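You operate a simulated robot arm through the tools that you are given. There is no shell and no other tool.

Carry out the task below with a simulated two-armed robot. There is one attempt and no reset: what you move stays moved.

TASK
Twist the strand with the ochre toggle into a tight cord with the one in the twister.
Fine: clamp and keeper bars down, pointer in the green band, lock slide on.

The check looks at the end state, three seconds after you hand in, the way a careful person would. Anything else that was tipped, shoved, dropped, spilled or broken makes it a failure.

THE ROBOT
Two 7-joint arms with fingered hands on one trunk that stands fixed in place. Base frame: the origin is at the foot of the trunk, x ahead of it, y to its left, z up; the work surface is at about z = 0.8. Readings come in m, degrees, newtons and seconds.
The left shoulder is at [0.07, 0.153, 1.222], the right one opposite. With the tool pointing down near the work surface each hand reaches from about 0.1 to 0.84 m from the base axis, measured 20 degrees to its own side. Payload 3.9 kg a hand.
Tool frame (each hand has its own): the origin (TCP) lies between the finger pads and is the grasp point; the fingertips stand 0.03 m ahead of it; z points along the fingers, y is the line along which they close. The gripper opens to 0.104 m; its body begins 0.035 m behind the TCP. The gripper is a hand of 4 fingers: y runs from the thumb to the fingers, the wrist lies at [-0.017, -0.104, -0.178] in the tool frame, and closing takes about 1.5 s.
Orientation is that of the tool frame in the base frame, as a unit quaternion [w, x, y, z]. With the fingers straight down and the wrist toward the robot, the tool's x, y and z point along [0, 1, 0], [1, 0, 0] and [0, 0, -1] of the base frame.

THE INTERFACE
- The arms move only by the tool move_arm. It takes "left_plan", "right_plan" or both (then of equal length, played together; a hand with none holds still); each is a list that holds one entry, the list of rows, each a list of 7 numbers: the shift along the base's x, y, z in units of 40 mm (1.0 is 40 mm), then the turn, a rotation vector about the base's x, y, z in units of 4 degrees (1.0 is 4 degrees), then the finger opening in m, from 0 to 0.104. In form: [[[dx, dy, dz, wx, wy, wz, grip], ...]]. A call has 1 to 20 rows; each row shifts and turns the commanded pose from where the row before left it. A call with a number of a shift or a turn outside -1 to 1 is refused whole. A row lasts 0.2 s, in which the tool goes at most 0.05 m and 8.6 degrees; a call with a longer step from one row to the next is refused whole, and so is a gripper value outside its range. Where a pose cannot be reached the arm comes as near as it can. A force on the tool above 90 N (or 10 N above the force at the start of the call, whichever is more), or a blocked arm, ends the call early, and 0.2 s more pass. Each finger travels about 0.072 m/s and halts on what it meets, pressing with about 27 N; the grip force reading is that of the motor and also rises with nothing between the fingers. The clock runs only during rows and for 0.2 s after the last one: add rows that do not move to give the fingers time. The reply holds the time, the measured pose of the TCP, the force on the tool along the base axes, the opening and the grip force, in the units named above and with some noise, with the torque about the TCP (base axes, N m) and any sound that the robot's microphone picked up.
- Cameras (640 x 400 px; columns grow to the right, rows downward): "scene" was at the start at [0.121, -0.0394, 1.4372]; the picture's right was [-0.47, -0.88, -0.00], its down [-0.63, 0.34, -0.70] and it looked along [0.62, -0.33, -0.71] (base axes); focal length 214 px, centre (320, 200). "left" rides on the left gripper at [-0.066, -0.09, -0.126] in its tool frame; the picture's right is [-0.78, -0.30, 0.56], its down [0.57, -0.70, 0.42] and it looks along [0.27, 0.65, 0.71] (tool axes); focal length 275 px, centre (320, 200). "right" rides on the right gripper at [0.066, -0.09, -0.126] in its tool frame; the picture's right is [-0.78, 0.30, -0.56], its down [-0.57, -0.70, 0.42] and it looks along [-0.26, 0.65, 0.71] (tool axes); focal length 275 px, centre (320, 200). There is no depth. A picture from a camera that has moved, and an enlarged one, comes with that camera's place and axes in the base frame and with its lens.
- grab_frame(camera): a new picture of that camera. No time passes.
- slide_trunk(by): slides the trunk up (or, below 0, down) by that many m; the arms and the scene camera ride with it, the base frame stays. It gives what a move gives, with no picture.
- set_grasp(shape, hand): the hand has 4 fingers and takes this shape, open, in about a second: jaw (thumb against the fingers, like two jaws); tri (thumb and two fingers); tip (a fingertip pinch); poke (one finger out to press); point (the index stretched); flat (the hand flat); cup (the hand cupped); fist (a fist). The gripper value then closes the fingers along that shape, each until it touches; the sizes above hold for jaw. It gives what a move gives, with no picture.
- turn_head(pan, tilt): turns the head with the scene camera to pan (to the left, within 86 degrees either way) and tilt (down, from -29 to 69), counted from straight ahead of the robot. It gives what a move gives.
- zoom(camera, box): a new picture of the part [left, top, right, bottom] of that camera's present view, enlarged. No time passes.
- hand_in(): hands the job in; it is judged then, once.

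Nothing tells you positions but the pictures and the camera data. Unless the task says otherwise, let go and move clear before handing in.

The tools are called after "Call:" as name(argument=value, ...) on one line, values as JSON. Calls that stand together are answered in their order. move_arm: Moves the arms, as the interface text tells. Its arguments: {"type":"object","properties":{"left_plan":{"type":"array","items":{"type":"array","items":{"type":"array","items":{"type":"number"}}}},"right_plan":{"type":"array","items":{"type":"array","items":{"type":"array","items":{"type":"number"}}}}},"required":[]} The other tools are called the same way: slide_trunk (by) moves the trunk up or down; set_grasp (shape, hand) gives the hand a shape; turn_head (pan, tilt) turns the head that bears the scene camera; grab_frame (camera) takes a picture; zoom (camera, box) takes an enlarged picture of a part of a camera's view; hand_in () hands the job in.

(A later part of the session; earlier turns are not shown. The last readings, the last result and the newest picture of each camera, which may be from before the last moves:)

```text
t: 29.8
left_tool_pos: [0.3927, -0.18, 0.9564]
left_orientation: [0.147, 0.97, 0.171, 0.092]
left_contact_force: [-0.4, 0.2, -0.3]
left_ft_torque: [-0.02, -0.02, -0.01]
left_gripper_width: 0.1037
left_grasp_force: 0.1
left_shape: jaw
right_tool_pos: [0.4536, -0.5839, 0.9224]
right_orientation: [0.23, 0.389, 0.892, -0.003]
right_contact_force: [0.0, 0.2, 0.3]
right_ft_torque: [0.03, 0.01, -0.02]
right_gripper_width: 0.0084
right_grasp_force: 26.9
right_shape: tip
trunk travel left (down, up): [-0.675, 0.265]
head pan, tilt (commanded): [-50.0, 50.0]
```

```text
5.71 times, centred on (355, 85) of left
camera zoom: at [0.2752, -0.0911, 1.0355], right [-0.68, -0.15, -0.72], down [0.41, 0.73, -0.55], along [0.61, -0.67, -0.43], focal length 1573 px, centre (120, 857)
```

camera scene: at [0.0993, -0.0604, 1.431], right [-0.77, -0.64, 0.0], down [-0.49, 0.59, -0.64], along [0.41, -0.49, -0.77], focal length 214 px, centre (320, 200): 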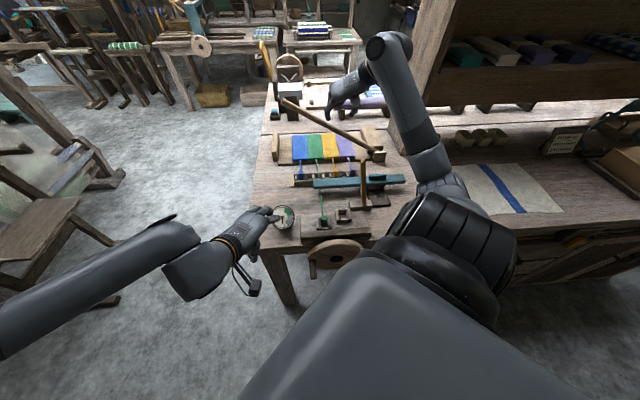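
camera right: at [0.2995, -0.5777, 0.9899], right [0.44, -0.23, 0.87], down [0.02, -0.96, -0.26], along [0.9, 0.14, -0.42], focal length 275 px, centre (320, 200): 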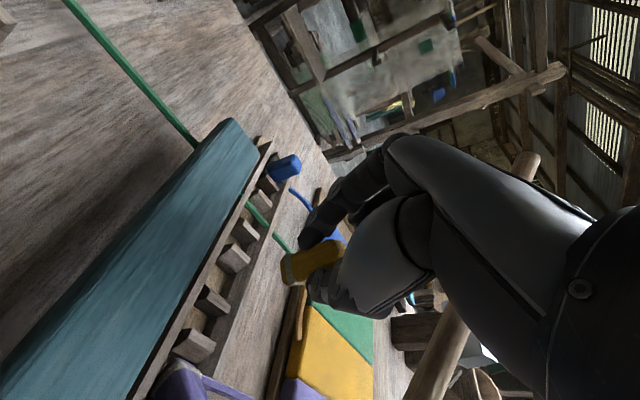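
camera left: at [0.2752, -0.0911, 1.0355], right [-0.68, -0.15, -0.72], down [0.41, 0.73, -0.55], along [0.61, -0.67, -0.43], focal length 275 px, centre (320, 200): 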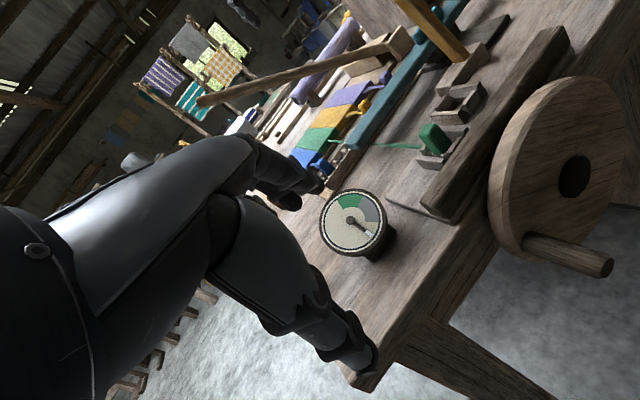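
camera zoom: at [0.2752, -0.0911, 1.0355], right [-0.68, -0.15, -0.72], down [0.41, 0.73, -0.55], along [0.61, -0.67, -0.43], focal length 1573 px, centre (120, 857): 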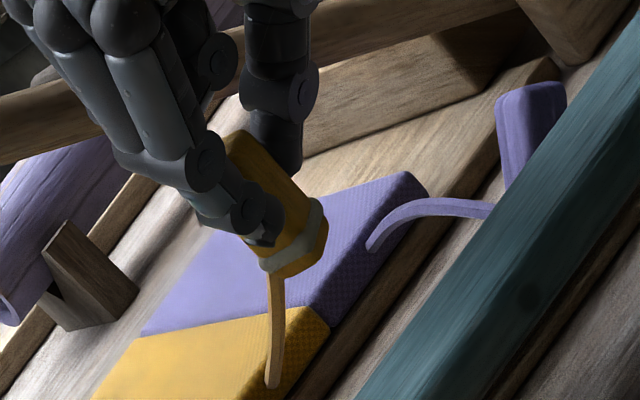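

The toggle is held and its strand follows. It hangs aligned with the tilted hand, so I'll level the roll, raise above the keeper's top, and carry it over toward the empty socket.

Call:
move_arm(right_plan=[[[0, 0, 0.6, -0.3, 0.3, 0, 0.0], [0, 0, 0.6, -0.3, 0.3, 0, 0.0], [0, 0, 0.6, -0.3, 0.3, 0, 0.0], [0, 0, 0.6, -0.3, 0.3, 0, 0.0], [0, 0, 0.6, -0.3, 0.3, 0, 0.0], [0, 0, 0.6, -0.3, 0.3, 0, 0.0], [0, 0, 0.6, -0.3, 0.3, 0, 0.0], [0, 0, 0, 0, 0, 0, 0.0]]])

Call:
zoom(camera="scene", box=[300, 90, 400, 170])

Call:
zoom(camera="right", box=[200, 180, 400, 340])

Call:
grab_frame(camera="left")

```text
t: 31.6
left_tool_pos: [0.3931, -0.1802, 0.9555]
left_orientation: [0.148, 0.97, 0.17, 0.092]
left_contact_force: [0.5, 0.3, 0.7]
left_ft_torque: [0.01, -0.01, -0.01]
left_gripper_width: 0.1035
left_grasp_force: 0.0
left_shape: jaw
right_tool_pos: [0.4525, -0.5824, 1.0878]
right_orientation: [0.194, 0.369, 0.904, -0.097]
right_contact_force: [0.1, 0.0, 0.7]
right_ft_torque: [-0.02, 0.02, 0.04]
right_gripper_width: 0.0087
right_grasp_force: 27.1
right_shape: tip
trunk travel left (down, up): [-0.675, 0.265]
head pan, tilt (commanded): [-50.0, 50.0]
```

```text
5.00 times, centred on (350, 130) of scene
camera zoom: at [0.099, -0.0605, 1.431], right [-0.77, -0.64, 0.0], down [-0.49, 0.59, -0.64], along [0.41, -0.49, -0.77], focal length 1072 px, centre (170, 550)
```

zoom: 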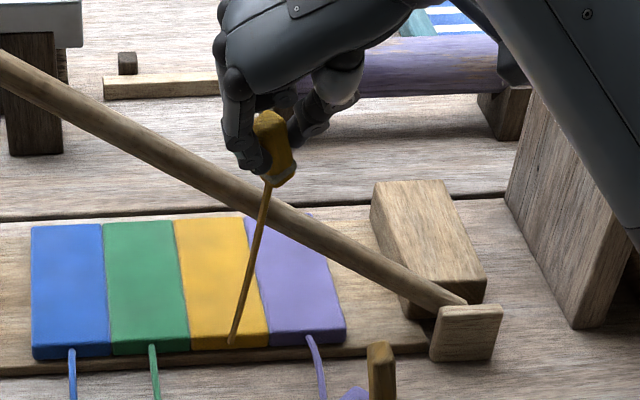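

```text
2.50 times, centred on (300, 260) of right
camera zoom: at [0.3116, -0.5648, 1.1769], right [0.56, -0.1, 0.82], down [0.0, -0.99, -0.12], along [0.83, 0.06, -0.56], focal length 688 px, centre (370, 50)
```

zoom: 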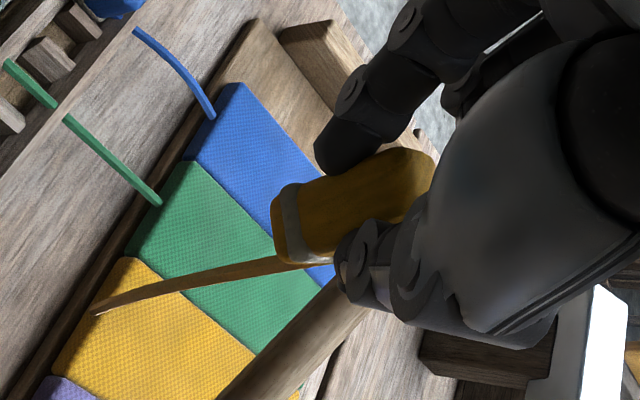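

```text
taken
camera left: at [0.275, -0.0911, 1.0355], right [-0.68, -0.15, -0.72], down [0.41, 0.73, -0.55], along [0.61, -0.67, -0.43], focal length 275 px, centre (320, 200)
```

left: 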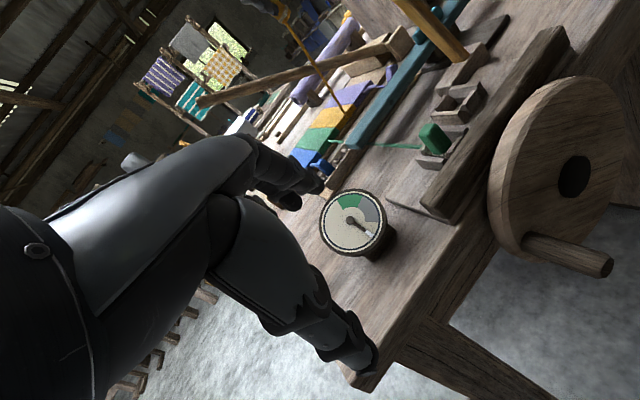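

Call:
move_arm(right_plan=[[[-0.44, 0.445, 0, 0, 0, 0, 0.0], [-0.44, 0.445, 0, 0, 0, 0, 0.0], [-0.44, 0.445, 0, 0, 0, 0, 0.0], [-0.44, 0.445, 0, 0, 0, 0, 0.0], [-0.44, 0.445, 0, 0, 0, 0, 0.0], [-0.44, 0.445, 0, 0, 0, 0, 0.0], [-0.44, 0.445, 0, 0, 0, 0, 0.0], [-0.44, 0.445, 0, 0, 0, 0, 0.0], [0, 0, 0, 0, 0, 0, 0.0]]])

Call:
grab_frame(camera="scene")

Call:
grab_frame(camera="right")

Call:
grab_frame(camera="left")

```text
t: 33.6
left_tool_pos: [0.3943, -0.1802, 0.9549]
left_orientation: [0.146, 0.97, 0.17, 0.092]
left_contact_force: [-0.8, 0.3, -1.0]
left_ft_torque: [-0.01, 0.05, 0.01]
left_gripper_width: 0.1037
left_grasp_force: 0.1
left_shape: jaw
right_tool_pos: [0.3219, -0.4599, 1.0907]
right_orientation: [0.192, 0.369, 0.904, -0.097]
right_contact_force: [0.4, 0.4, -0.3]
right_ft_torque: [0.03, -0.01, -0.02]
right_gripper_width: 0.0085
right_grasp_force: 27.0
right_shape: tip
right hand out of reach, approached as far as the arm can: row 8
trunk travel left (down, up): [-0.675, 0.265]
head pan, tilt (commanded): [-50.0, 50.0]
```

```text
taken
camera scene: at [0.1006, -0.0614, 1.4309], right [-0.77, -0.64, 0.0], down [-0.49, 0.59, -0.64], along [0.41, -0.49, -0.77], focal length 214 px, centre (320, 200)
```

scene: 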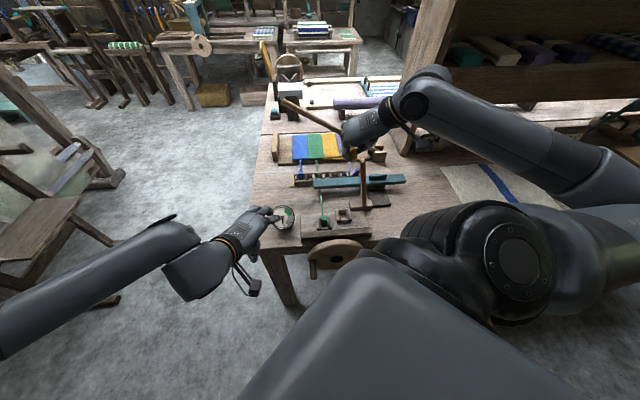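

```text
taken
camera right: at [0.1809, -0.442, 1.1785], right [0.56, -0.1, 0.82], down [0.0, -0.99, -0.12], along [0.83, 0.07, -0.56], focal length 275 px, centre (320, 200)
```

right: 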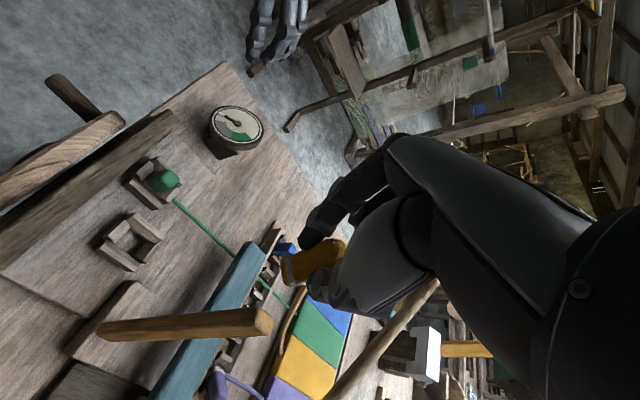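

```text
taken
camera left: at [0.2762, -0.0916, 1.0351], right [-0.68, -0.15, -0.72], down [0.41, 0.73, -0.55], along [0.61, -0.67, -0.43], focal length 275 px, centre (320, 200)
```

left: 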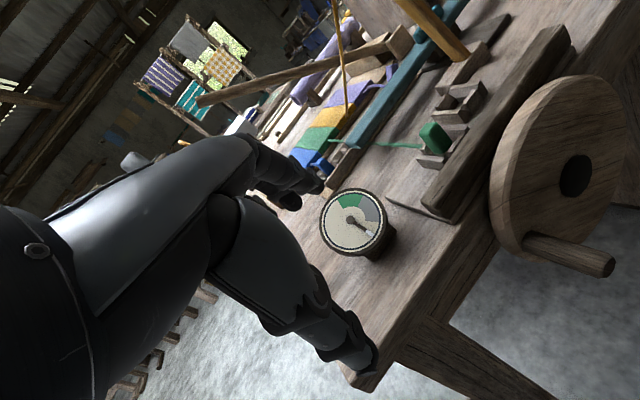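

The arm folded to its limit just short of the socket. Raising the trunk gives the shoulder more room, so I'll raise it in steps while lowering the hand correspondingly.

Call:
slide_trunk(by=0.08)

Call:
move_arm(right_plan=[[[0, 0, -0.5, 0, 0, 0, 0.0], [0, 0, -0.5, 0, 0, 0, 0.0], [0, 0, -0.5, 0, 0, 0, 0.0], [0, 0, -0.5, 0, 0, 0, 0.0], [0, 0, 0, 0, 0, 0, 0.0]]])

```text
t: 34.7
left_tool_pos: [0.3932, -0.1799, 1.0354]
left_orientation: [0.146, 0.97, 0.17, 0.091]
left_contact_force: [-0.3, 0.0, 0.0]
left_ft_torque: [-0.02, 0.0, -0.01]
left_gripper_width: 0.1037
left_grasp_force: 0.0
left_shape: jaw
right_tool_pos: [0.3213, -0.4588, 1.1703]
right_orientation: [0.194, 0.37, 0.904, -0.097]
right_contact_force: [0.0, 0.0, -1.0]
right_ft_torque: [0.0, 0.0, 0.0]
right_gripper_width: 0.0087
right_grasp_force: 26.8
right_shape: tip
trunk travel left (down, up): [-0.755, 0.185]
head pan, tilt (commanded): [-50.0, 50.0]
```

```text
t: 35.9
left_tool_pos: [0.393, -0.1807, 1.0363]
left_orientation: [0.148, 0.97, 0.17, 0.092]
left_contact_force: [-0.1, -0.7, 0.3]
left_ft_torque: [0.0, 0.02, 0.01]
left_gripper_width: 0.1036
left_grasp_force: 0.0
left_shape: jaw
right_tool_pos: [0.3217, -0.4593, 1.0892]
right_orientation: [0.194, 0.368, 0.904, -0.097]
right_contact_force: [-0.6, 0.1, 0.0]
right_ft_torque: [0.01, -0.02, 0.02]
right_gripper_width: 0.0081
right_grasp_force: 26.9
right_shape: tip
trunk travel left (down, up): [-0.755, 0.185]
head pan, tilt (commanded): [-50.0, 50.0]
```

Call:
move_arm(right_plan=[[[-0.2, 0.33, 0, 0, 0, 0, 0.0], [-0.2, 0.33, 0, 0, 0, 0, 0.0], [0, 0, 0, 0, 0, 0, 0.0]]])

Call:
grab_frame(camera="right")

Call:
zoom(camera="scene", box=[270, 110, 430, 250])

```text
t: 36.7
left_tool_pos: [0.3927, -0.1791, 1.0362]
left_orientation: [0.147, 0.97, 0.171, 0.092]
left_contact_force: [-1.0, 0.7, 0.7]
left_ft_torque: [-0.02, 0.07, -0.02]
left_gripper_width: 0.1039
left_grasp_force: 0.1
left_shape: jaw
right_tool_pos: [0.3192, -0.4559, 1.0858]
right_orientation: [0.192, 0.369, 0.904, -0.097]
right_contact_force: [0.1, 0.3, -0.4]
right_ft_torque: [0.0, -0.01, 0.02]
right_gripper_width: 0.0086
right_grasp_force: 27.1
right_shape: tip
right hand out of reach, approached as far as the arm can: row 1, 2
trunk travel left (down, up): [-0.755, 0.185]
head pan, tilt (commanded): [-50.0, 50.0]
```

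```text
taken
camera right: at [0.1783, -0.4379, 1.1737], right [0.56, -0.1, 0.82], down [0.0, -0.99, -0.12], along [0.83, 0.07, -0.56], focal length 275 px, centre (320, 200)
```

right: 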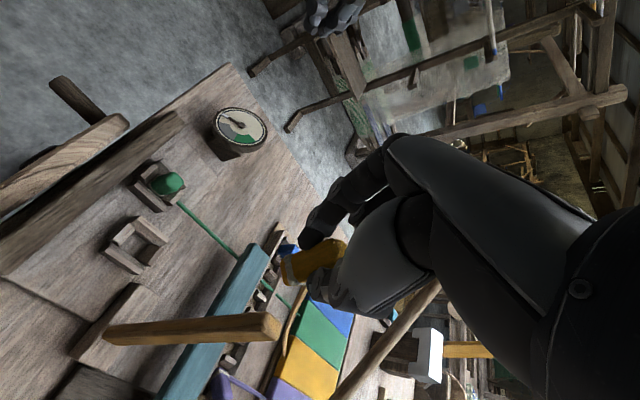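

```text
2.86 times, centred on (350, 180) of scene
camera zoom: at [0.099, -0.0601, 1.511], right [-0.77, -0.64, 0.0], down [-0.49, 0.59, -0.64], along [0.41, -0.49, -0.77], focal length 613 px, centre (234, 257)
```

zoom: 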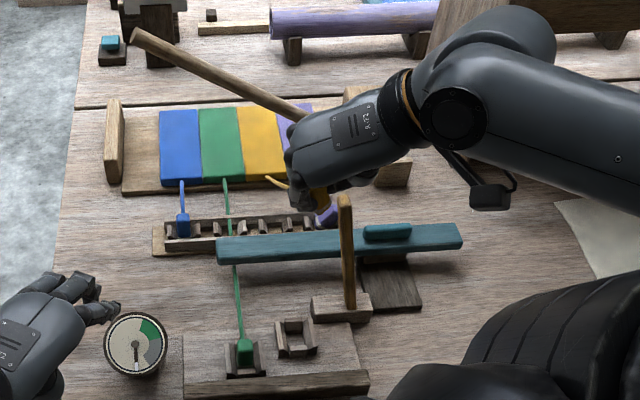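

Call:
slide_trunk(by=0.09)

Call:
move_arm(right_plan=[[[0, 0, -0.56, 0, 0, 0, 0.0], [0, 0, -0.56, 0, 0, 0, 0.0], [0, 0, -0.56, 0, 0, 0, 0.0], [0, 0, -0.56, 0, 0, 0, 0.0], [0, 0, 0, 0, 0, 0, 0.0]]])

Call:
slide_trunk(by=0.09)

Call:
move_arm(right_plan=[[[0, 0, -0.56, 0, 0, 0, 0.0], [0, 0, -0.56, 0, 0, 0, 0.0], [0, 0, -0.56, 0, 0, 0, 0.0], [0, 0, -0.56, 0, 0, 0, 0.0], [-0.2, 0.2, 0, 0, 0, 0, 0.0], [-0.2, 0.2, 0, 0, 0, 0, 0.0], [0, 0, 0, 0, 0, 0, 0.0]]])

Call:
grab_frame(camera="right")

Call:
grab_frame(camera="scene")

```text
t: 38.0
left_tool_pos: [0.3927, -0.1811, 1.1259]
left_orientation: [0.148, 0.97, 0.171, 0.092]
left_contact_force: [0.0, 0.6, 0.1]
left_ft_torque: [0.0, 0.02, 0.02]
left_gripper_width: 0.104
left_grasp_force: 0.1
left_shape: jaw
right_tool_pos: [0.318, -0.4553, 1.175]
right_orientation: [0.193, 0.367, 0.905, -0.097]
right_contact_force: [0.4, -0.5, -0.5]
right_ft_torque: [-0.02, 0.04, 0.0]
right_gripper_width: 0.0086
right_grasp_force: 27.2
right_shape: tip
trunk travel left (down, up): [-0.845, 0.095]
head pan, tilt (commanded): [-50.0, 50.0]
```

```text
t: 39.2
left_tool_pos: [0.3941, -0.1797, 1.1258]
left_orientation: [0.147, 0.97, 0.172, 0.092]
left_contact_force: [1.0, -0.1, -0.2]
left_ft_torque: [-0.02, 0.0, 0.01]
left_gripper_width: 0.1033
left_grasp_force: 0.0
left_shape: jaw
right_tool_pos: [0.3174, -0.4555, 1.0842]
right_orientation: [0.192, 0.369, 0.904, -0.097]
right_contact_force: [0.9, 0.1, 0.0]
right_ft_torque: [-0.01, -0.01, -0.01]
right_gripper_width: 0.0085
right_grasp_force: 27.2
right_shape: tip
trunk travel left (down, up): [-0.845, 0.095]
head pan, tilt (commanded): [-50.0, 50.0]
```

```text
t: 40.4
left_tool_pos: [0.3928, -0.1796, 1.2147]
left_orientation: [0.147, 0.97, 0.171, 0.092]
left_contact_force: [-0.7, -0.1, -0.5]
left_ft_torque: [0.0, -0.02, 0.0]
left_gripper_width: 0.104
left_grasp_force: 0.1
left_shape: jaw
right_tool_pos: [0.3164, -0.4569, 1.1752]
right_orientation: [0.192, 0.37, 0.904, -0.097]
right_contact_force: [-0.2, -0.1, -0.2]
right_ft_torque: [0.0, 0.0, -0.02]
right_gripper_width: 0.0085
right_grasp_force: 26.8
right_shape: tip
trunk travel left (down, up): [-0.935, 0.005]
head pan, tilt (commanded): [-50.0, 50.0]
```

```text
t: 42.0
left_tool_pos: [0.3925, -0.1802, 1.2137]
left_orientation: [0.146, 0.97, 0.171, 0.093]
left_contact_force: [0.2, -0.2, 0.0]
left_ft_torque: [0.0, -0.01, -0.02]
left_gripper_width: 0.1035
left_grasp_force: 0.0
left_shape: jaw
right_tool_pos: [0.3007, -0.4412, 1.0854]
right_orientation: [0.192, 0.368, 0.904, -0.097]
right_contact_force: [0.7, 0.1, -0.3]
right_ft_torque: [0.01, 0.02, -0.03]
right_gripper_width: 0.0087
right_grasp_force: 27.0
right_shape: tip
trunk travel left (down, up): [-0.935, 0.005]
head pan, tilt (commanded): [-50.0, 50.0]
```

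```text
taken
camera right: at [0.1603, -0.4221, 1.1746], right [0.56, -0.1, 0.82], down [0.0, -0.99, -0.12], along [0.83, 0.07, -0.56], focal length 275 px, centre (320, 200)
```

right: 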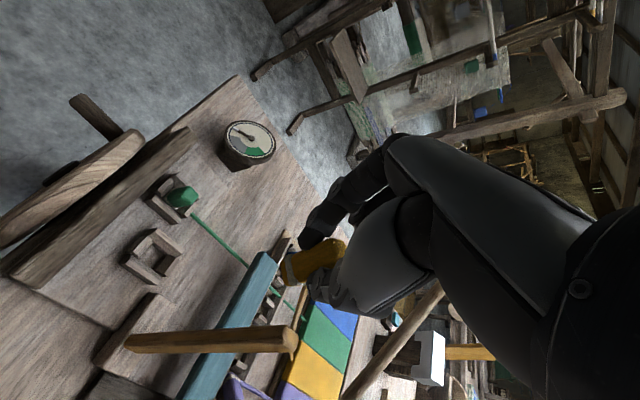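

```text
taken
camera scene: at [0.0995, -0.0607, 1.691], right [-0.77, -0.64, 0.0], down [-0.49, 0.59, -0.64], along [0.41, -0.49, -0.77], focal length 214 px, centre (320, 200)
```

scene: 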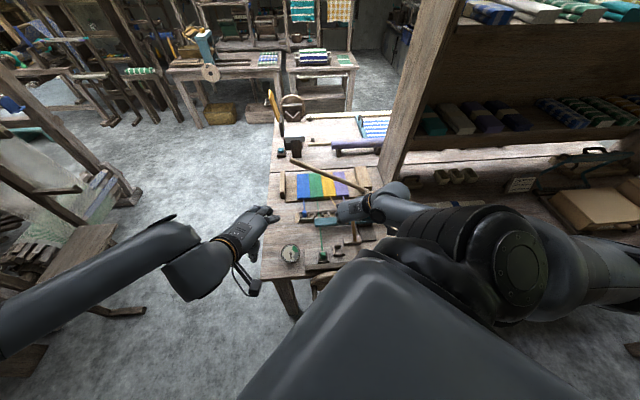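

Call:
zoom(camera="scene", box=[280, 160, 400, 270])

Call:
zoom(camera="right", box=[100, 160, 360, 370])

```text
3.64 times, centred on (340, 215) of scene
camera zoom: at [0.0995, -0.0607, 1.691], right [-0.77, -0.64, 0.0], down [-0.49, 0.59, -0.64], along [0.41, -0.49, -0.77], focal length 780 px, centre (247, 146)
```

zoom: 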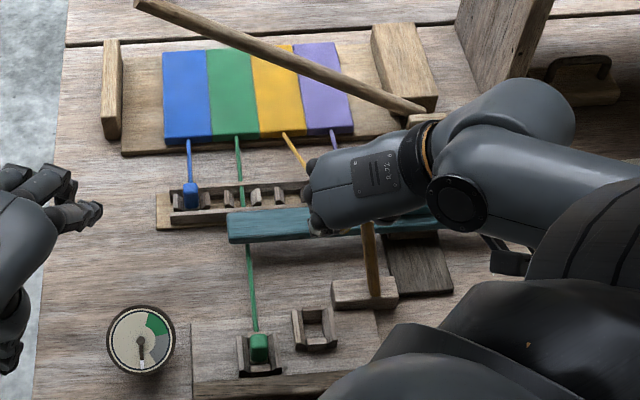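

```text
1.90 times, centred on (230, 265) of right
camera zoom: at [0.1603, -0.4221, 1.1746], right [0.56, -0.1, 0.82], down [0.0, -0.99, -0.12], along [0.83, 0.07, -0.56], focal length 524 px, centre (491, 76)
```

zoom: 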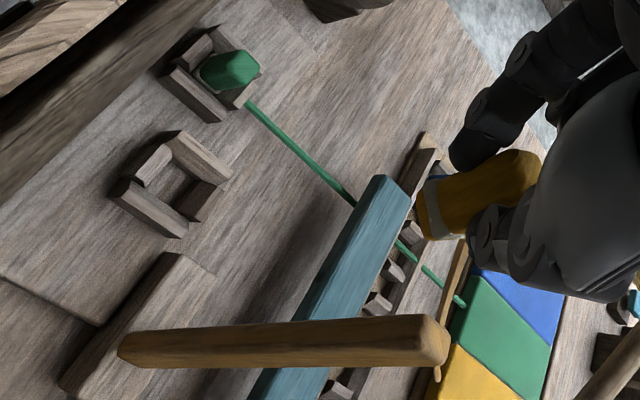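

I have reach now. The socket is near (0.318, -0.446). I'll shift the toggle over it and descend part way, keeping the hand leaned away from the keeper.

Call:
move_arm(right_plan=[[[0.1, 0.05, 0, 0, 0, 0, 0.0], [0.1, 0.05, -0.4, 0, 0, 0, 0.0], [0.1, 0.04, -0.6, 0, 0, 0, 0.0], [0, 0, -0.7, 0, 0, 0, 0.0], [0, 0, -0.7, 0, 0, 0, 0.0], [0, 0, -0.7, 0, 0, 0, 0.0], [0, 0, -0.5, 0, 0, 0, 0.0], [0, 0, 0, 0, 0, 0, 0.0]]])

Call:
grab_frame(camera="right")

Call:
zoom(camera="scene", box=[280, 160, 400, 270])

Call:
grab_frame(camera="left")

```text
t: 43.8
left_tool_pos: [0.3914, -0.1792, 1.2171]
left_orientation: [0.147, 0.97, 0.171, 0.093]
left_contact_force: [-0.7, -1.1, 0.2]
left_ft_torque: [0.03, 0.03, -0.02]
left_gripper_width: 0.1038
left_grasp_force: 0.0
left_shape: jaw
right_tool_pos: [0.3172, -0.4348, 0.9417]
right_orientation: [0.192, 0.369, 0.904, -0.098]
right_contact_force: [0.3, -0.9, -0.7]
right_ft_torque: [-0.01, 0.03, 0.01]
right_gripper_width: 0.0085
right_grasp_force: 26.6
right_shape: tip
trunk travel left (down, up): [-0.935, 0.005]
head pan, tilt (commanded): [-50.0, 50.0]
```

```text
taken
camera right: at [0.1753, -0.4172, 1.031], right [0.56, -0.1, 0.82], down [0.0, -0.99, -0.12], along [0.83, 0.07, -0.56], focal length 275 px, centre (320, 200)
```

right: 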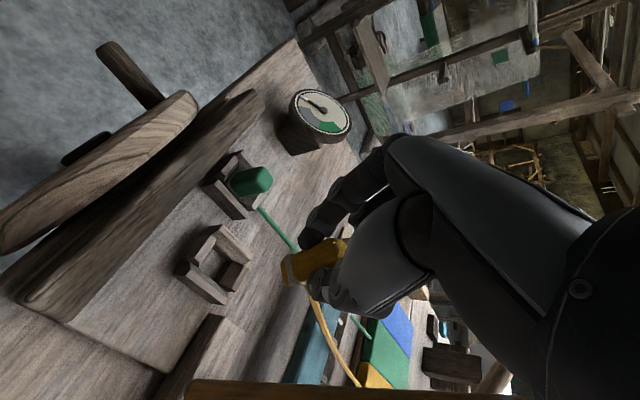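

```text
3.64 times, centred on (340, 215) of scene
camera zoom: at [0.0988, -0.0599, 1.6911], right [-0.77, -0.64, 0.0], down [-0.49, 0.59, -0.64], along [0.41, -0.49, -0.77], focal length 780 px, centre (247, 146)
```

zoom: 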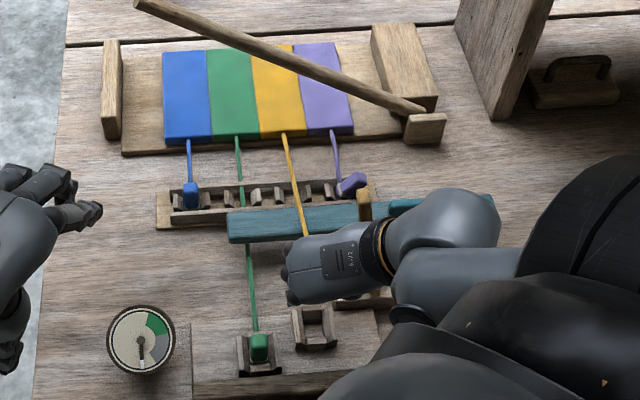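

```text
taken
camera left: at [0.2748, -0.0907, 1.2956], right [-0.68, -0.15, -0.72], down [0.41, 0.73, -0.55], along [0.61, -0.67, -0.43], focal length 275 px, centre (320, 200)
```

left: 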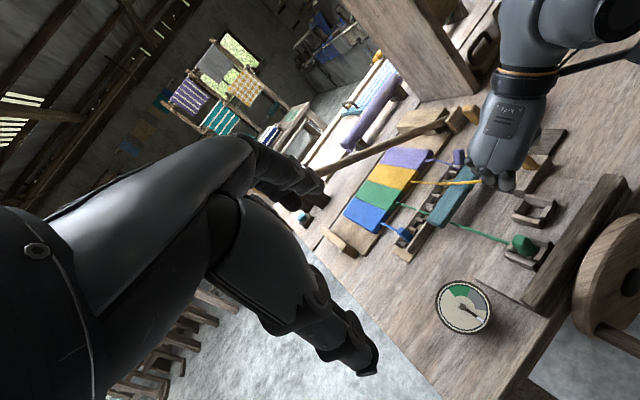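

Call:
zoom(camera="right", box=[170, 200, 390, 400])

Call:
zoom(camera="left", box=[420, 80, 600, 280])

```text
2.00 times, centred on (280, 300) of right
camera zoom: at [0.1753, -0.4172, 1.031], right [0.56, -0.1, 0.82], down [0.0, -0.99, -0.12], along [0.83, 0.07, -0.56], focal length 551 px, centre (400, 0)
```

zoom: 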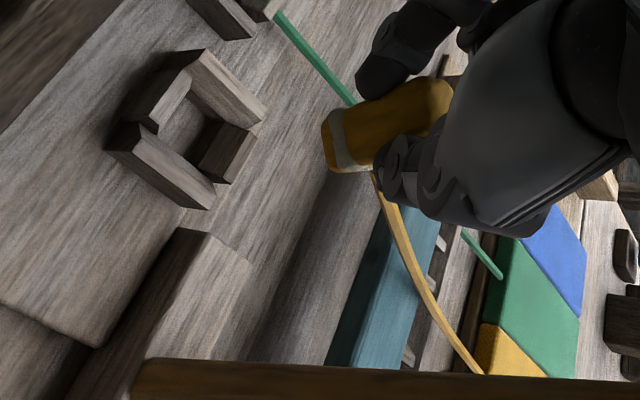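

```text
2.00 times, centred on (510, 180) of left
camera zoom: at [0.2748, -0.0907, 1.2956], right [-0.68, -0.15, -0.72], down [0.41, 0.73, -0.55], along [0.61, -0.67, -0.43], focal length 551 px, centre (-60, 240)
```

zoom: 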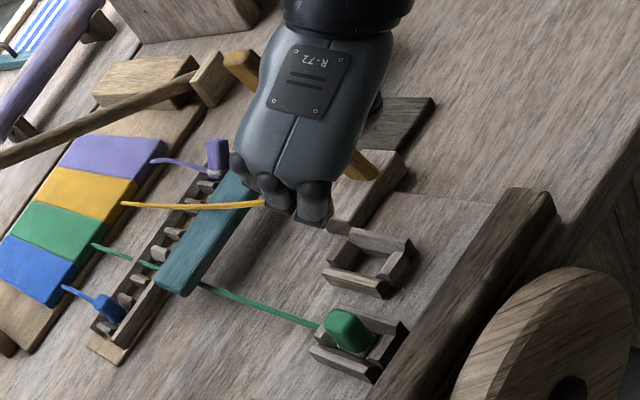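

Call:
move_arm(right_plan=[[[-0.11, 0.045, -0.3, 0, 0, 0, 0.0], [-0.11, 0.045, -0.5, 0, 0, 0, 0.0], [0, 0, -0.5, 0, 0, 0, 0.0], [0, 0, -0.1, 0, 0, 0, 0.0], [0, 0, 0, 0, 0, 0, 0.0]]])

Call:
zoom(camera="right", box=[210, 180, 390, 360])

Call:
zoom(camera="left", box=[480, 120, 600, 280])

Call:
zoom(camera="scene", box=[300, 200, 400, 270])

```text
t: 45.0
left_tool_pos: [0.3919, -0.1792, 1.2152]
left_orientation: [0.147, 0.97, 0.171, 0.092]
left_contact_force: [0.5, -0.4, 0.7]
left_ft_torque: [0.0, 0.02, 0.02]
left_gripper_width: 0.1037
left_grasp_force: 0.0
left_shape: jaw
right_tool_pos: [0.3062, -0.4302, 0.8868]
right_orientation: [0.192, 0.37, 0.904, -0.096]
right_contact_force: [-1.0, -0.3, 0.5]
right_ft_torque: [0.01, 0.0, 0.01]
right_gripper_width: 0.0086
right_grasp_force: 26.9
right_shape: tip
trunk travel left (down, up): [-0.935, 0.005]
head pan, tilt (commanded): [-50.0, 50.0]
```

```text
2.22 times, centred on (300, 270) of right
camera zoom: at [0.1652, -0.4124, 0.9744], right [0.56, -0.1, 0.82], down [0.0, -0.99, -0.12], along [0.83, 0.07, -0.56], focal length 612 px, centre (364, 44)
```

zoom: 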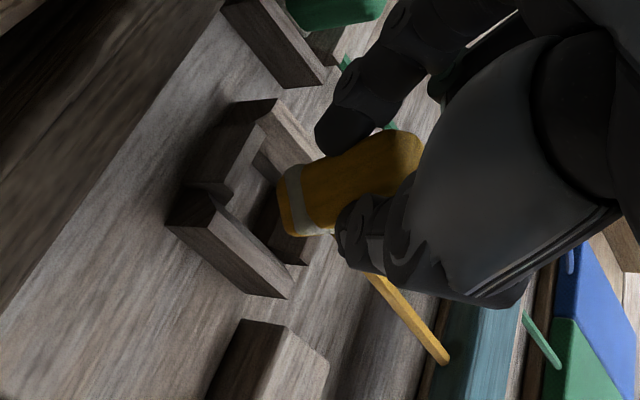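

```text
2.50 times, centred on (540, 200) of left
camera zoom: at [0.2748, -0.0908, 1.2956], right [-0.68, -0.15, -0.72], down [0.41, 0.73, -0.55], along [0.61, -0.67, -0.43], focal length 688 px, centre (-230, 200)
```

zoom: 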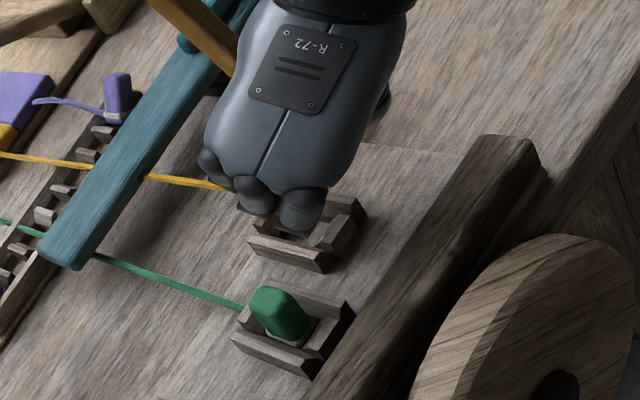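

```text
5.71 times, centred on (350, 235) of scene
camera zoom: at [0.0987, -0.06, 1.6911], right [-0.77, -0.64, 0.0], down [-0.49, 0.59, -0.64], along [0.41, -0.49, -0.77], focal length 1226 px, centre (149, 0)
```

zoom: 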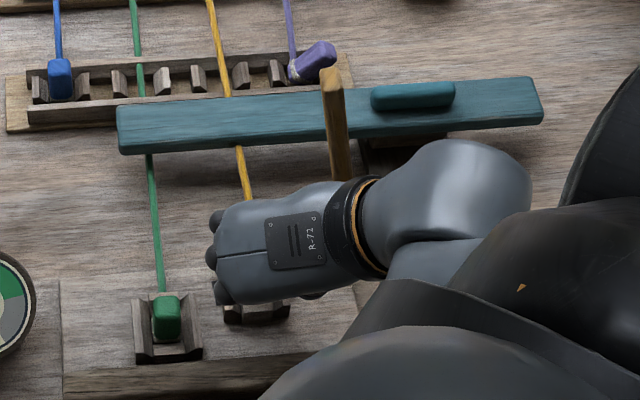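

Call:
move_arm(right_plan=[[[0.044, -0.044, 0.015, 0.47, 0.47, 0, 0.0], [0.044, -0.044, 0.015, 0.47, 0.47, 0, 0.0], [0.044, -0.044, 0.015, 0.47, 0.47, 0, 0.0], [0, 0, 0, 0, 0, 0, 0.0]]])

Call:
zoom(camera="right", box=[210, 180, 390, 360])

Call:
zoom(camera="scene", box=[300, 200, 400, 270])

```text
t: 46.0
left_tool_pos: [0.3927, -0.1784, 1.2156]
left_orientation: [0.149, 0.97, 0.171, 0.093]
left_contact_force: [0.0, 0.8, 0.0]
left_ft_torque: [0.01, 0.0, -0.02]
left_gripper_width: 0.1038
left_grasp_force: 0.1
left_shape: jaw
right_tool_pos: [0.3111, -0.4352, 0.8872]
right_orientation: [0.129, 0.373, 0.916, -0.07]
right_contact_force: [0.5, 0.5, -0.4]
right_ft_torque: [0.01, 0.01, -0.05]
right_gripper_width: 0.0086
right_grasp_force: 27.4
right_shape: tip
trunk travel left (down, up): [-0.935, 0.005]
head pan, tilt (commanded): [-50.0, 50.0]
```

```text
2.22 times, centred on (300, 270) of right
camera zoom: at [0.1795, -0.4276, 0.9905], right [0.64, -0.18, 0.75], down [-0.02, -0.98, -0.22], along [0.77, 0.13, -0.63], focal length 612 px, centre (364, 44)
```

zoom: 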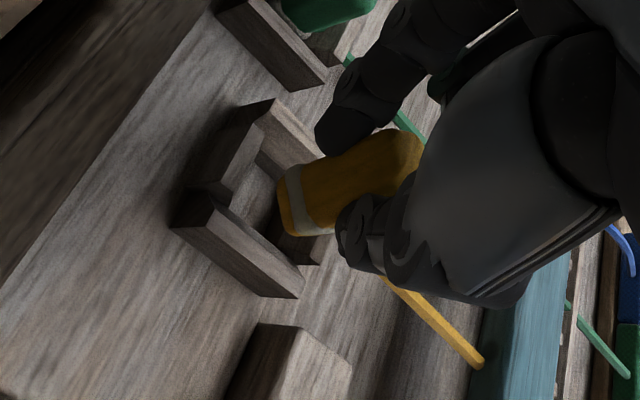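

```text
5.71 times, centred on (350, 235) of scene
camera zoom: at [0.0989, -0.0601, 1.691], right [-0.77, -0.64, 0.0], down [-0.49, 0.59, -0.64], along [0.41, -0.49, -0.77], focal length 1226 px, centre (149, 0)
```

zoom: 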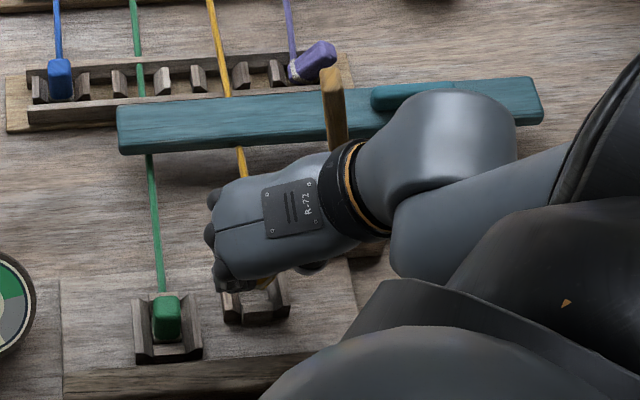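

Call:
move_arm(right_plan=[[[-0.05, 0.12, 0, 0, 0, 0, 0.0], [0, 0, -0.15, 0, 0, 0, 0.0], [0, 0, -0.15, 0, 0, 0, 0.0], [0, 0, 0, 0, 0, 0, 0.0]]])

Call:
zoom(camera="right", box=[230, 200, 370, 320])

Call:
zoom(camera="left", box=[500, 150, 590, 250])

```text
t: 47.0
left_tool_pos: [0.3929, -0.1805, 1.2148]
left_orientation: [0.147, 0.97, 0.171, 0.092]
left_contact_force: [0.2, -0.6, 0.4]
left_ft_torque: [0.04, 0.05, 0.02]
left_gripper_width: 0.1039
left_grasp_force: 0.0
left_shape: jaw
right_tool_pos: [0.3108, -0.4311, 0.8755]
right_orientation: [0.129, 0.372, 0.916, -0.07]
right_contact_force: [1.2, -1.7, 1.1]
right_ft_torque: [-0.07, -0.08, 0.0]
right_gripper_width: 0.009
right_grasp_force: 26.7
right_shape: tip
trunk travel left (down, up): [-0.935, 0.005]
head pan, tilt (commanded): [-50.0, 50.0]
```

```text
3.33 times, centred on (300, 260) of right
camera zoom: at [0.1786, -0.4227, 0.9791], right [0.64, -0.18, 0.75], down [-0.02, -0.98, -0.22], along [0.77, 0.13, -0.63], focal length 918 px, centre (387, 0)
```

zoom: 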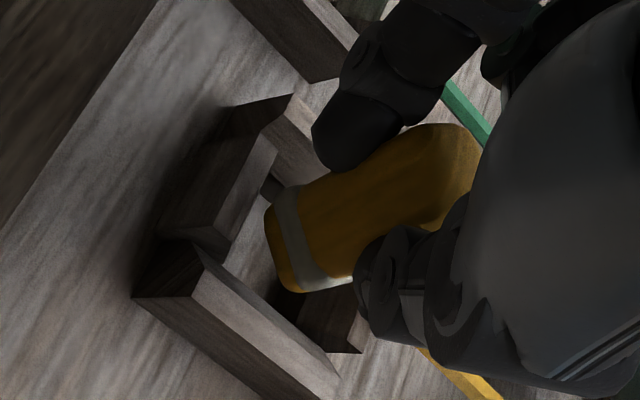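

```text
4.00 times, centred on (545, 200) of left
camera zoom: at [0.2754, -0.0913, 1.2954], right [-0.68, -0.15, -0.72], down [0.41, 0.73, -0.55], along [0.61, -0.67, -0.43], focal length 1101 px, centre (-580, 200)
```

zoom: 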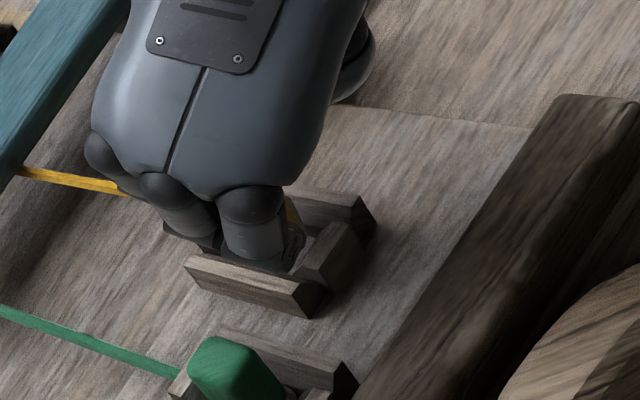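

Call:
move_arm(right_plan=[[[0, 0, 0.12, 0, 0, 0, 0.0], [-0.18, 0.18, 0, 0, 0, 0, 0.0], [0, 0, 0, 0, 0, 0, 0.0]]])

Call:
zoom(camera="right", box=[230, 200, 370, 320])

```text
t: 47.8
left_tool_pos: [0.3923, -0.1784, 1.2164]
left_orientation: [0.147, 0.97, 0.17, 0.093]
left_contact_force: [-0.6, 0.6, -0.9]
left_ft_torque: [0.02, -0.01, -0.02]
left_gripper_width: 0.1036
left_grasp_force: 0.1
left_shape: jaw
right_tool_pos: [0.3021, -0.423, 0.8816]
right_orientation: [0.13, 0.373, 0.916, -0.071]
right_contact_force: [0.9, -1.1, 4.1]
right_ft_torque: [-0.01, 0.0, -0.03]
right_gripper_width: 0.0091
right_grasp_force: 27.0
right_shape: tip
trunk travel left (down, up): [-0.935, 0.005]
head pan, tilt (commanded): [-50.0, 50.0]
```

```text
3.33 times, centred on (300, 260) of right
camera zoom: at [0.1712, -0.4154, 0.9848], right [0.64, -0.18, 0.75], down [-0.02, -0.98, -0.22], along [0.77, 0.13, -0.63], focal length 918 px, centre (387, 0)
```

zoom: 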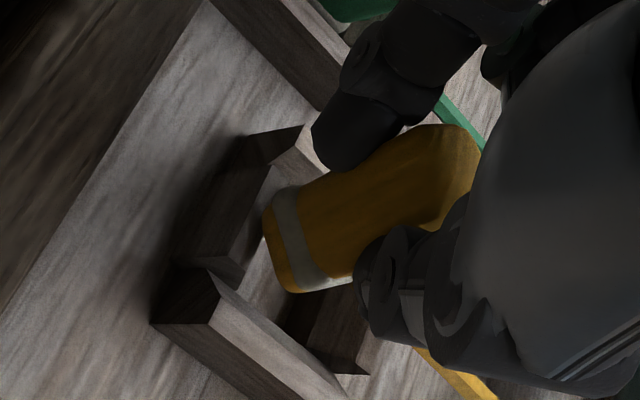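

Call:
zoom(camera="right", box=[250, 215, 350, 305])

Call:
zoom(camera="scene", box=[325, 225, 365, 255])

Call:
zoom(camera="left", box=[520, 190, 570, 240])

```text
4.44 times, centred on (300, 260) of right
camera zoom: at [0.1712, -0.4154, 0.9848], right [0.64, -0.18, 0.75], down [-0.02, -0.98, -0.22], along [0.77, 0.13, -0.63], focal length 1224 px, centre (409, -67)
```

zoom: 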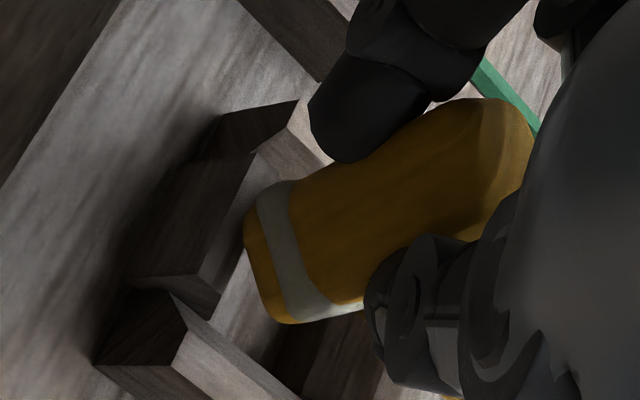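

```text
13.33 times, centred on (345, 240) of scene
camera zoom: at [0.099, -0.0601, 1.6911], right [-0.77, -0.64, 0.0], down [-0.49, 0.59, -0.64], along [0.41, -0.49, -0.77], focal length 2860 px, centre (-13, -333)
```

zoom: 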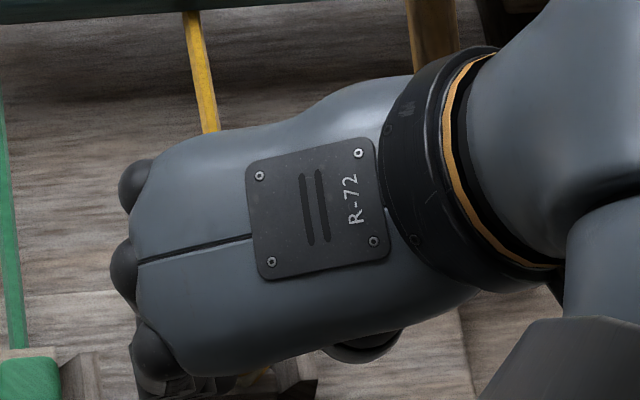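

```text
8.00 times, centred on (545, 215) of left
camera zoom: at [0.275, -0.0909, 1.2956], right [-0.68, -0.15, -0.72], down [0.41, 0.73, -0.55], along [0.61, -0.67, -0.43], focal length 2202 px, centre (-1480, 80)
```

zoom: 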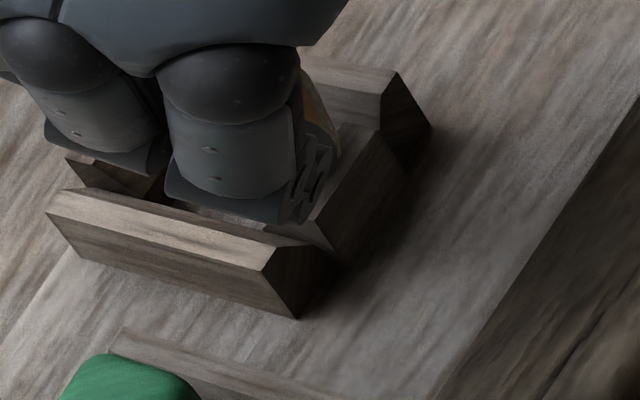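

Call:
move_arm(right_plan=[[[0.08, -0.08, 0, 0, 0, 0, 0.0], [0, 0, -0.12, 0, 0, 0, 0.0], [0, 0, -0.12, 0, 0, 0, 0.0], [0, 0, 0, 0, 0, 0, 0.0]]])

Call:
zoom(camera="right", box=[250, 215, 350, 305])

Call:
zoom(camera="left", box=[520, 190, 570, 240])

```text
t: 48.8
left_tool_pos: [0.3951, -0.1815, 1.2151]
left_orientation: [0.146, 0.97, 0.17, 0.092]
left_contact_force: [-1.1, 0.1, 0.5]
left_ft_torque: [0.02, -0.01, 0.02]
left_gripper_width: 0.1038
left_grasp_force: 0.0
left_shape: jaw
right_tool_pos: [0.3055, -0.4273, 0.8708]
right_orientation: [0.128, 0.374, 0.916, -0.071]
right_contact_force: [2.9, -2.6, 3.2]
right_ft_torque: [-0.13, -0.1, 0.06]
right_gripper_width: 0.0086
right_grasp_force: 27.3
right_shape: tip
trunk travel left (down, up): [-0.935, 0.005]
head pan, tilt (commanded): [-50.0, 50.0]
```

```text
4.44 times, centred on (300, 260) of right
camera zoom: at [0.1739, -0.4191, 0.9745], right [0.64, -0.18, 0.75], down [-0.02, -0.98, -0.22], along [0.77, 0.12, -0.63], focal length 1224 px, centre (409, -67)
```

zoom: 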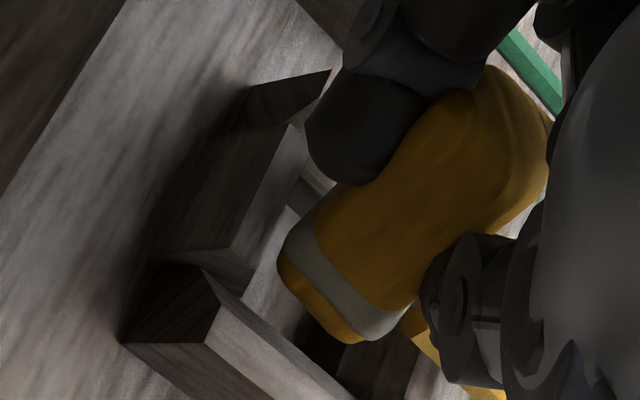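

```text
8.00 times, centred on (545, 215) of left
camera zoom: at [0.2763, -0.0926, 1.2949], right [-0.68, -0.15, -0.72], down [0.41, 0.73, -0.55], along [0.6, -0.67, -0.43], focal length 2202 px, centre (-1480, 80)
```

zoom: 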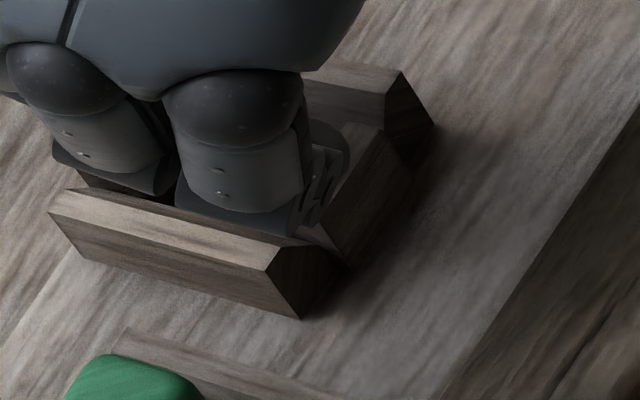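

Call:
move_arm(right_plan=[[[0, 0, 0.25, 0, 0, 0, 0.0], [0, 0, 0.25, 0, 0, 0, 0.0], [0, 0, 0, 0, 0, 0, 0.0]]])

Call:
zoom(camera="right", box=[230, 195, 370, 315])

```text
t: 49.6
left_tool_pos: [0.3934, -0.1804, 1.2154]
left_orientation: [0.147, 0.97, 0.17, 0.093]
left_contact_force: [0.5, -0.7, -0.1]
left_ft_torque: [0.02, 0.02, 0.03]
left_gripper_width: 0.1038
left_grasp_force: 0.0
left_shape: jaw
right_tool_pos: [0.3031, -0.4279, 0.8912]
right_orientation: [0.128, 0.373, 0.916, -0.071]
right_contact_force: [0.5, -0.3, -1.2]
right_ft_torque: [-0.02, 0.0, 0.02]
right_gripper_width: 0.0081
right_grasp_force: 27.0
right_shape: tip
trunk travel left (down, up): [-0.935, 0.005]
head pan, tilt (commanded): [-50.0, 50.0]
```

```text
3.33 times, centred on (300, 255) of right
camera zoom: at [0.1726, -0.4199, 0.9931], right [0.64, -0.18, 0.75], down [-0.02, -0.98, -0.22], along [0.77, 0.13, -0.63], focal length 918 px, centre (387, 17)
```

zoom: 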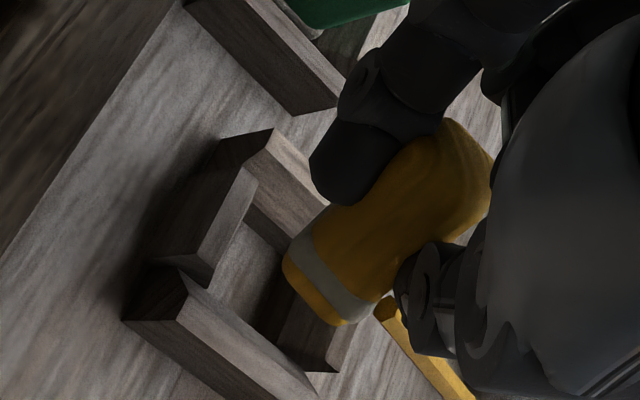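

The toggle's foot is now over the socket opening but leaning. I'll lower the foot into the socket, then push the top away from me so the back wall stands it upright.

Call:
move_arm(right_plan=[[[0, 0, -0.15, 0, 0, 0, 0.0], [0, 0, -0.15, 0, 0, 0, 0.0], [0, 0, -0.12, 0, 0, 0, 0.0], [0, 0, 0, 0, 0, 0, 0.0]]])

Call:
zoom(camera="right", box=[230, 195, 370, 315])

Call:
zoom(camera="left", box=[520, 190, 570, 240])

```text
t: 50.6
left_tool_pos: [0.3927, -0.1795, 1.2151]
left_orientation: [0.148, 0.97, 0.171, 0.092]
left_contact_force: [-0.1, -1.0, -0.2]
left_ft_torque: [-0.03, -0.02, -0.01]
left_gripper_width: 0.1037
left_grasp_force: 0.1
left_shape: jaw
right_tool_pos: [0.3043, -0.4282, 0.8733]
right_orientation: [0.13, 0.373, 0.916, -0.07]
right_contact_force: [0.7, -0.7, 1.2]
right_ft_torque: [-0.06, -0.01, 0.0]
right_gripper_width: 0.0082
right_grasp_force: 27.3
right_shape: tip
trunk travel left (down, up): [-0.935, 0.005]
head pan, tilt (commanded): [-50.0, 50.0]
```

```text
3.33 times, centred on (300, 255) of right
camera zoom: at [0.1731, -0.4185, 0.9764], right [0.64, -0.18, 0.75], down [-0.02, -0.98, -0.22], along [0.77, 0.12, -0.63], focal length 918 px, centre (387, 17)
```

zoom: 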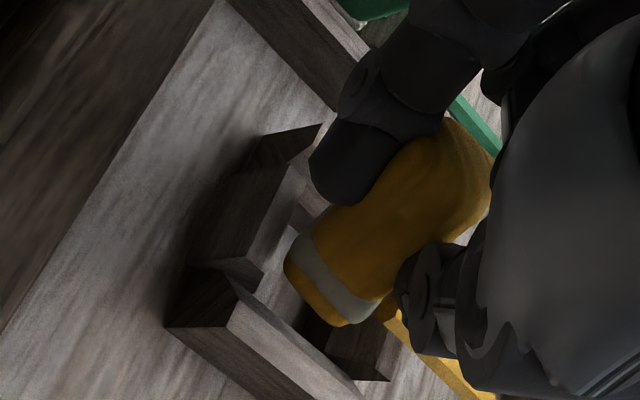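

```text
8.00 times, centred on (545, 215) of left
camera zoom: at [0.2751, -0.0908, 1.2956], right [-0.68, -0.15, -0.72], down [0.41, 0.73, -0.55], along [0.61, -0.67, -0.43], focal length 2202 px, centre (-1480, 80)
```

zoom: 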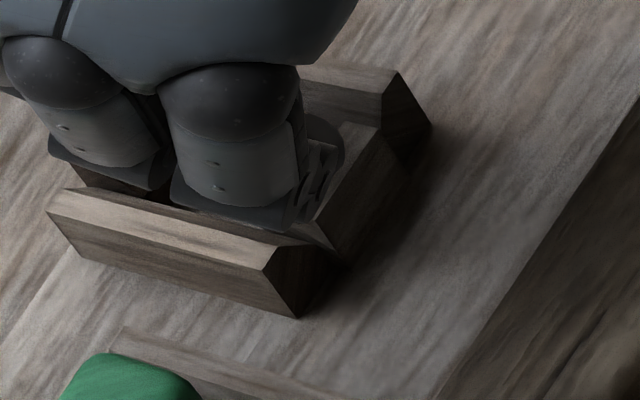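

Call:
move_arm(right_plan=[[[-0.05, 0.05, 0, 0, 0, 0, 0.0], [0, 0, -0.1, 0, 0, 0, 0.0], [0, 0, 0, 0, 0, 0, 0.0]]])

Call:
zoom(camera="right", box=[230, 195, 370, 315])

```text
t: 51.4
left_tool_pos: [0.3927, -0.1795, 1.2154]
left_orientation: [0.148, 0.97, 0.171, 0.092]
left_contact_force: [0.4, -0.1, 0.7]
left_ft_torque: [0.03, 0.0, 0.01]
left_gripper_width: 0.1036
left_grasp_force: 0.1
left_shape: jaw
right_tool_pos: [0.3046, -0.4249, 0.8712]
right_orientation: [0.129, 0.373, 0.916, -0.069]
right_contact_force: [4.9, -3.1, 8.9]
right_ft_torque: [-0.31, -0.19, 0.09]
right_gripper_width: 0.0079
right_grasp_force: 27.4
right_shape: tip
trunk travel left (down, up): [-0.935, 0.005]
head pan, tilt (commanded): [-50.0, 50.0]
```

```text
3.33 times, centred on (300, 255) of right
camera zoom: at [0.1727, -0.416, 0.9731], right [0.64, -0.18, 0.75], down [-0.02, -0.98, -0.22], along [0.77, 0.13, -0.63], focal length 918 px, centre (387, 17)
```

zoom: 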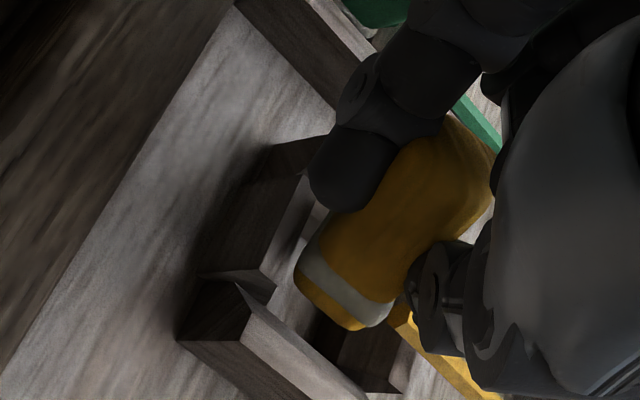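

Call:
move_arm(right_plan=[[[0, 0, 0.12, 0, 0, 0, 0.0], [0.02, 0.11, 0, 0, 0, 0, 0.0], [0, 0, -0.12, 0, 0, 0, 0.0], [0, 0, 0, 0, 0, 0, 0.0]]])

Call:
zoom(camera="right", box=[230, 195, 370, 315])

```text
t: 52.4
left_tool_pos: [0.3942, -0.1794, 1.2146]
left_orientation: [0.147, 0.97, 0.17, 0.091]
left_contact_force: [0.4, -0.1, 1.0]
left_ft_torque: [-0.03, 0.0, 0.02]
left_gripper_width: 0.1034
left_grasp_force: 0.1
left_shape: jaw
right_tool_pos: [0.3068, -0.4188, 0.8723]
right_orientation: [0.131, 0.373, 0.916, -0.069]
right_contact_force: [7.1, -5.7, 12.4]
right_ft_torque: [-0.51, -0.29, 0.16]
right_gripper_width: 0.0075
right_grasp_force: 26.7
right_shape: tip
trunk travel left (down, up): [-0.935, 0.005]
head pan, tilt (commanded): [-50.0, 50.0]
```

```text
3.33 times, centred on (300, 255) of right
camera zoom: at [0.174, -0.4114, 0.9745], right [0.64, -0.18, 0.75], down [-0.02, -0.98, -0.22], along [0.77, 0.13, -0.62], focal length 918 px, centre (387, 17)
```

zoom: 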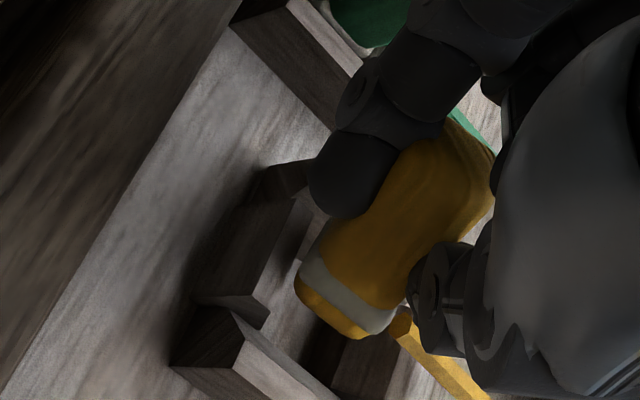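

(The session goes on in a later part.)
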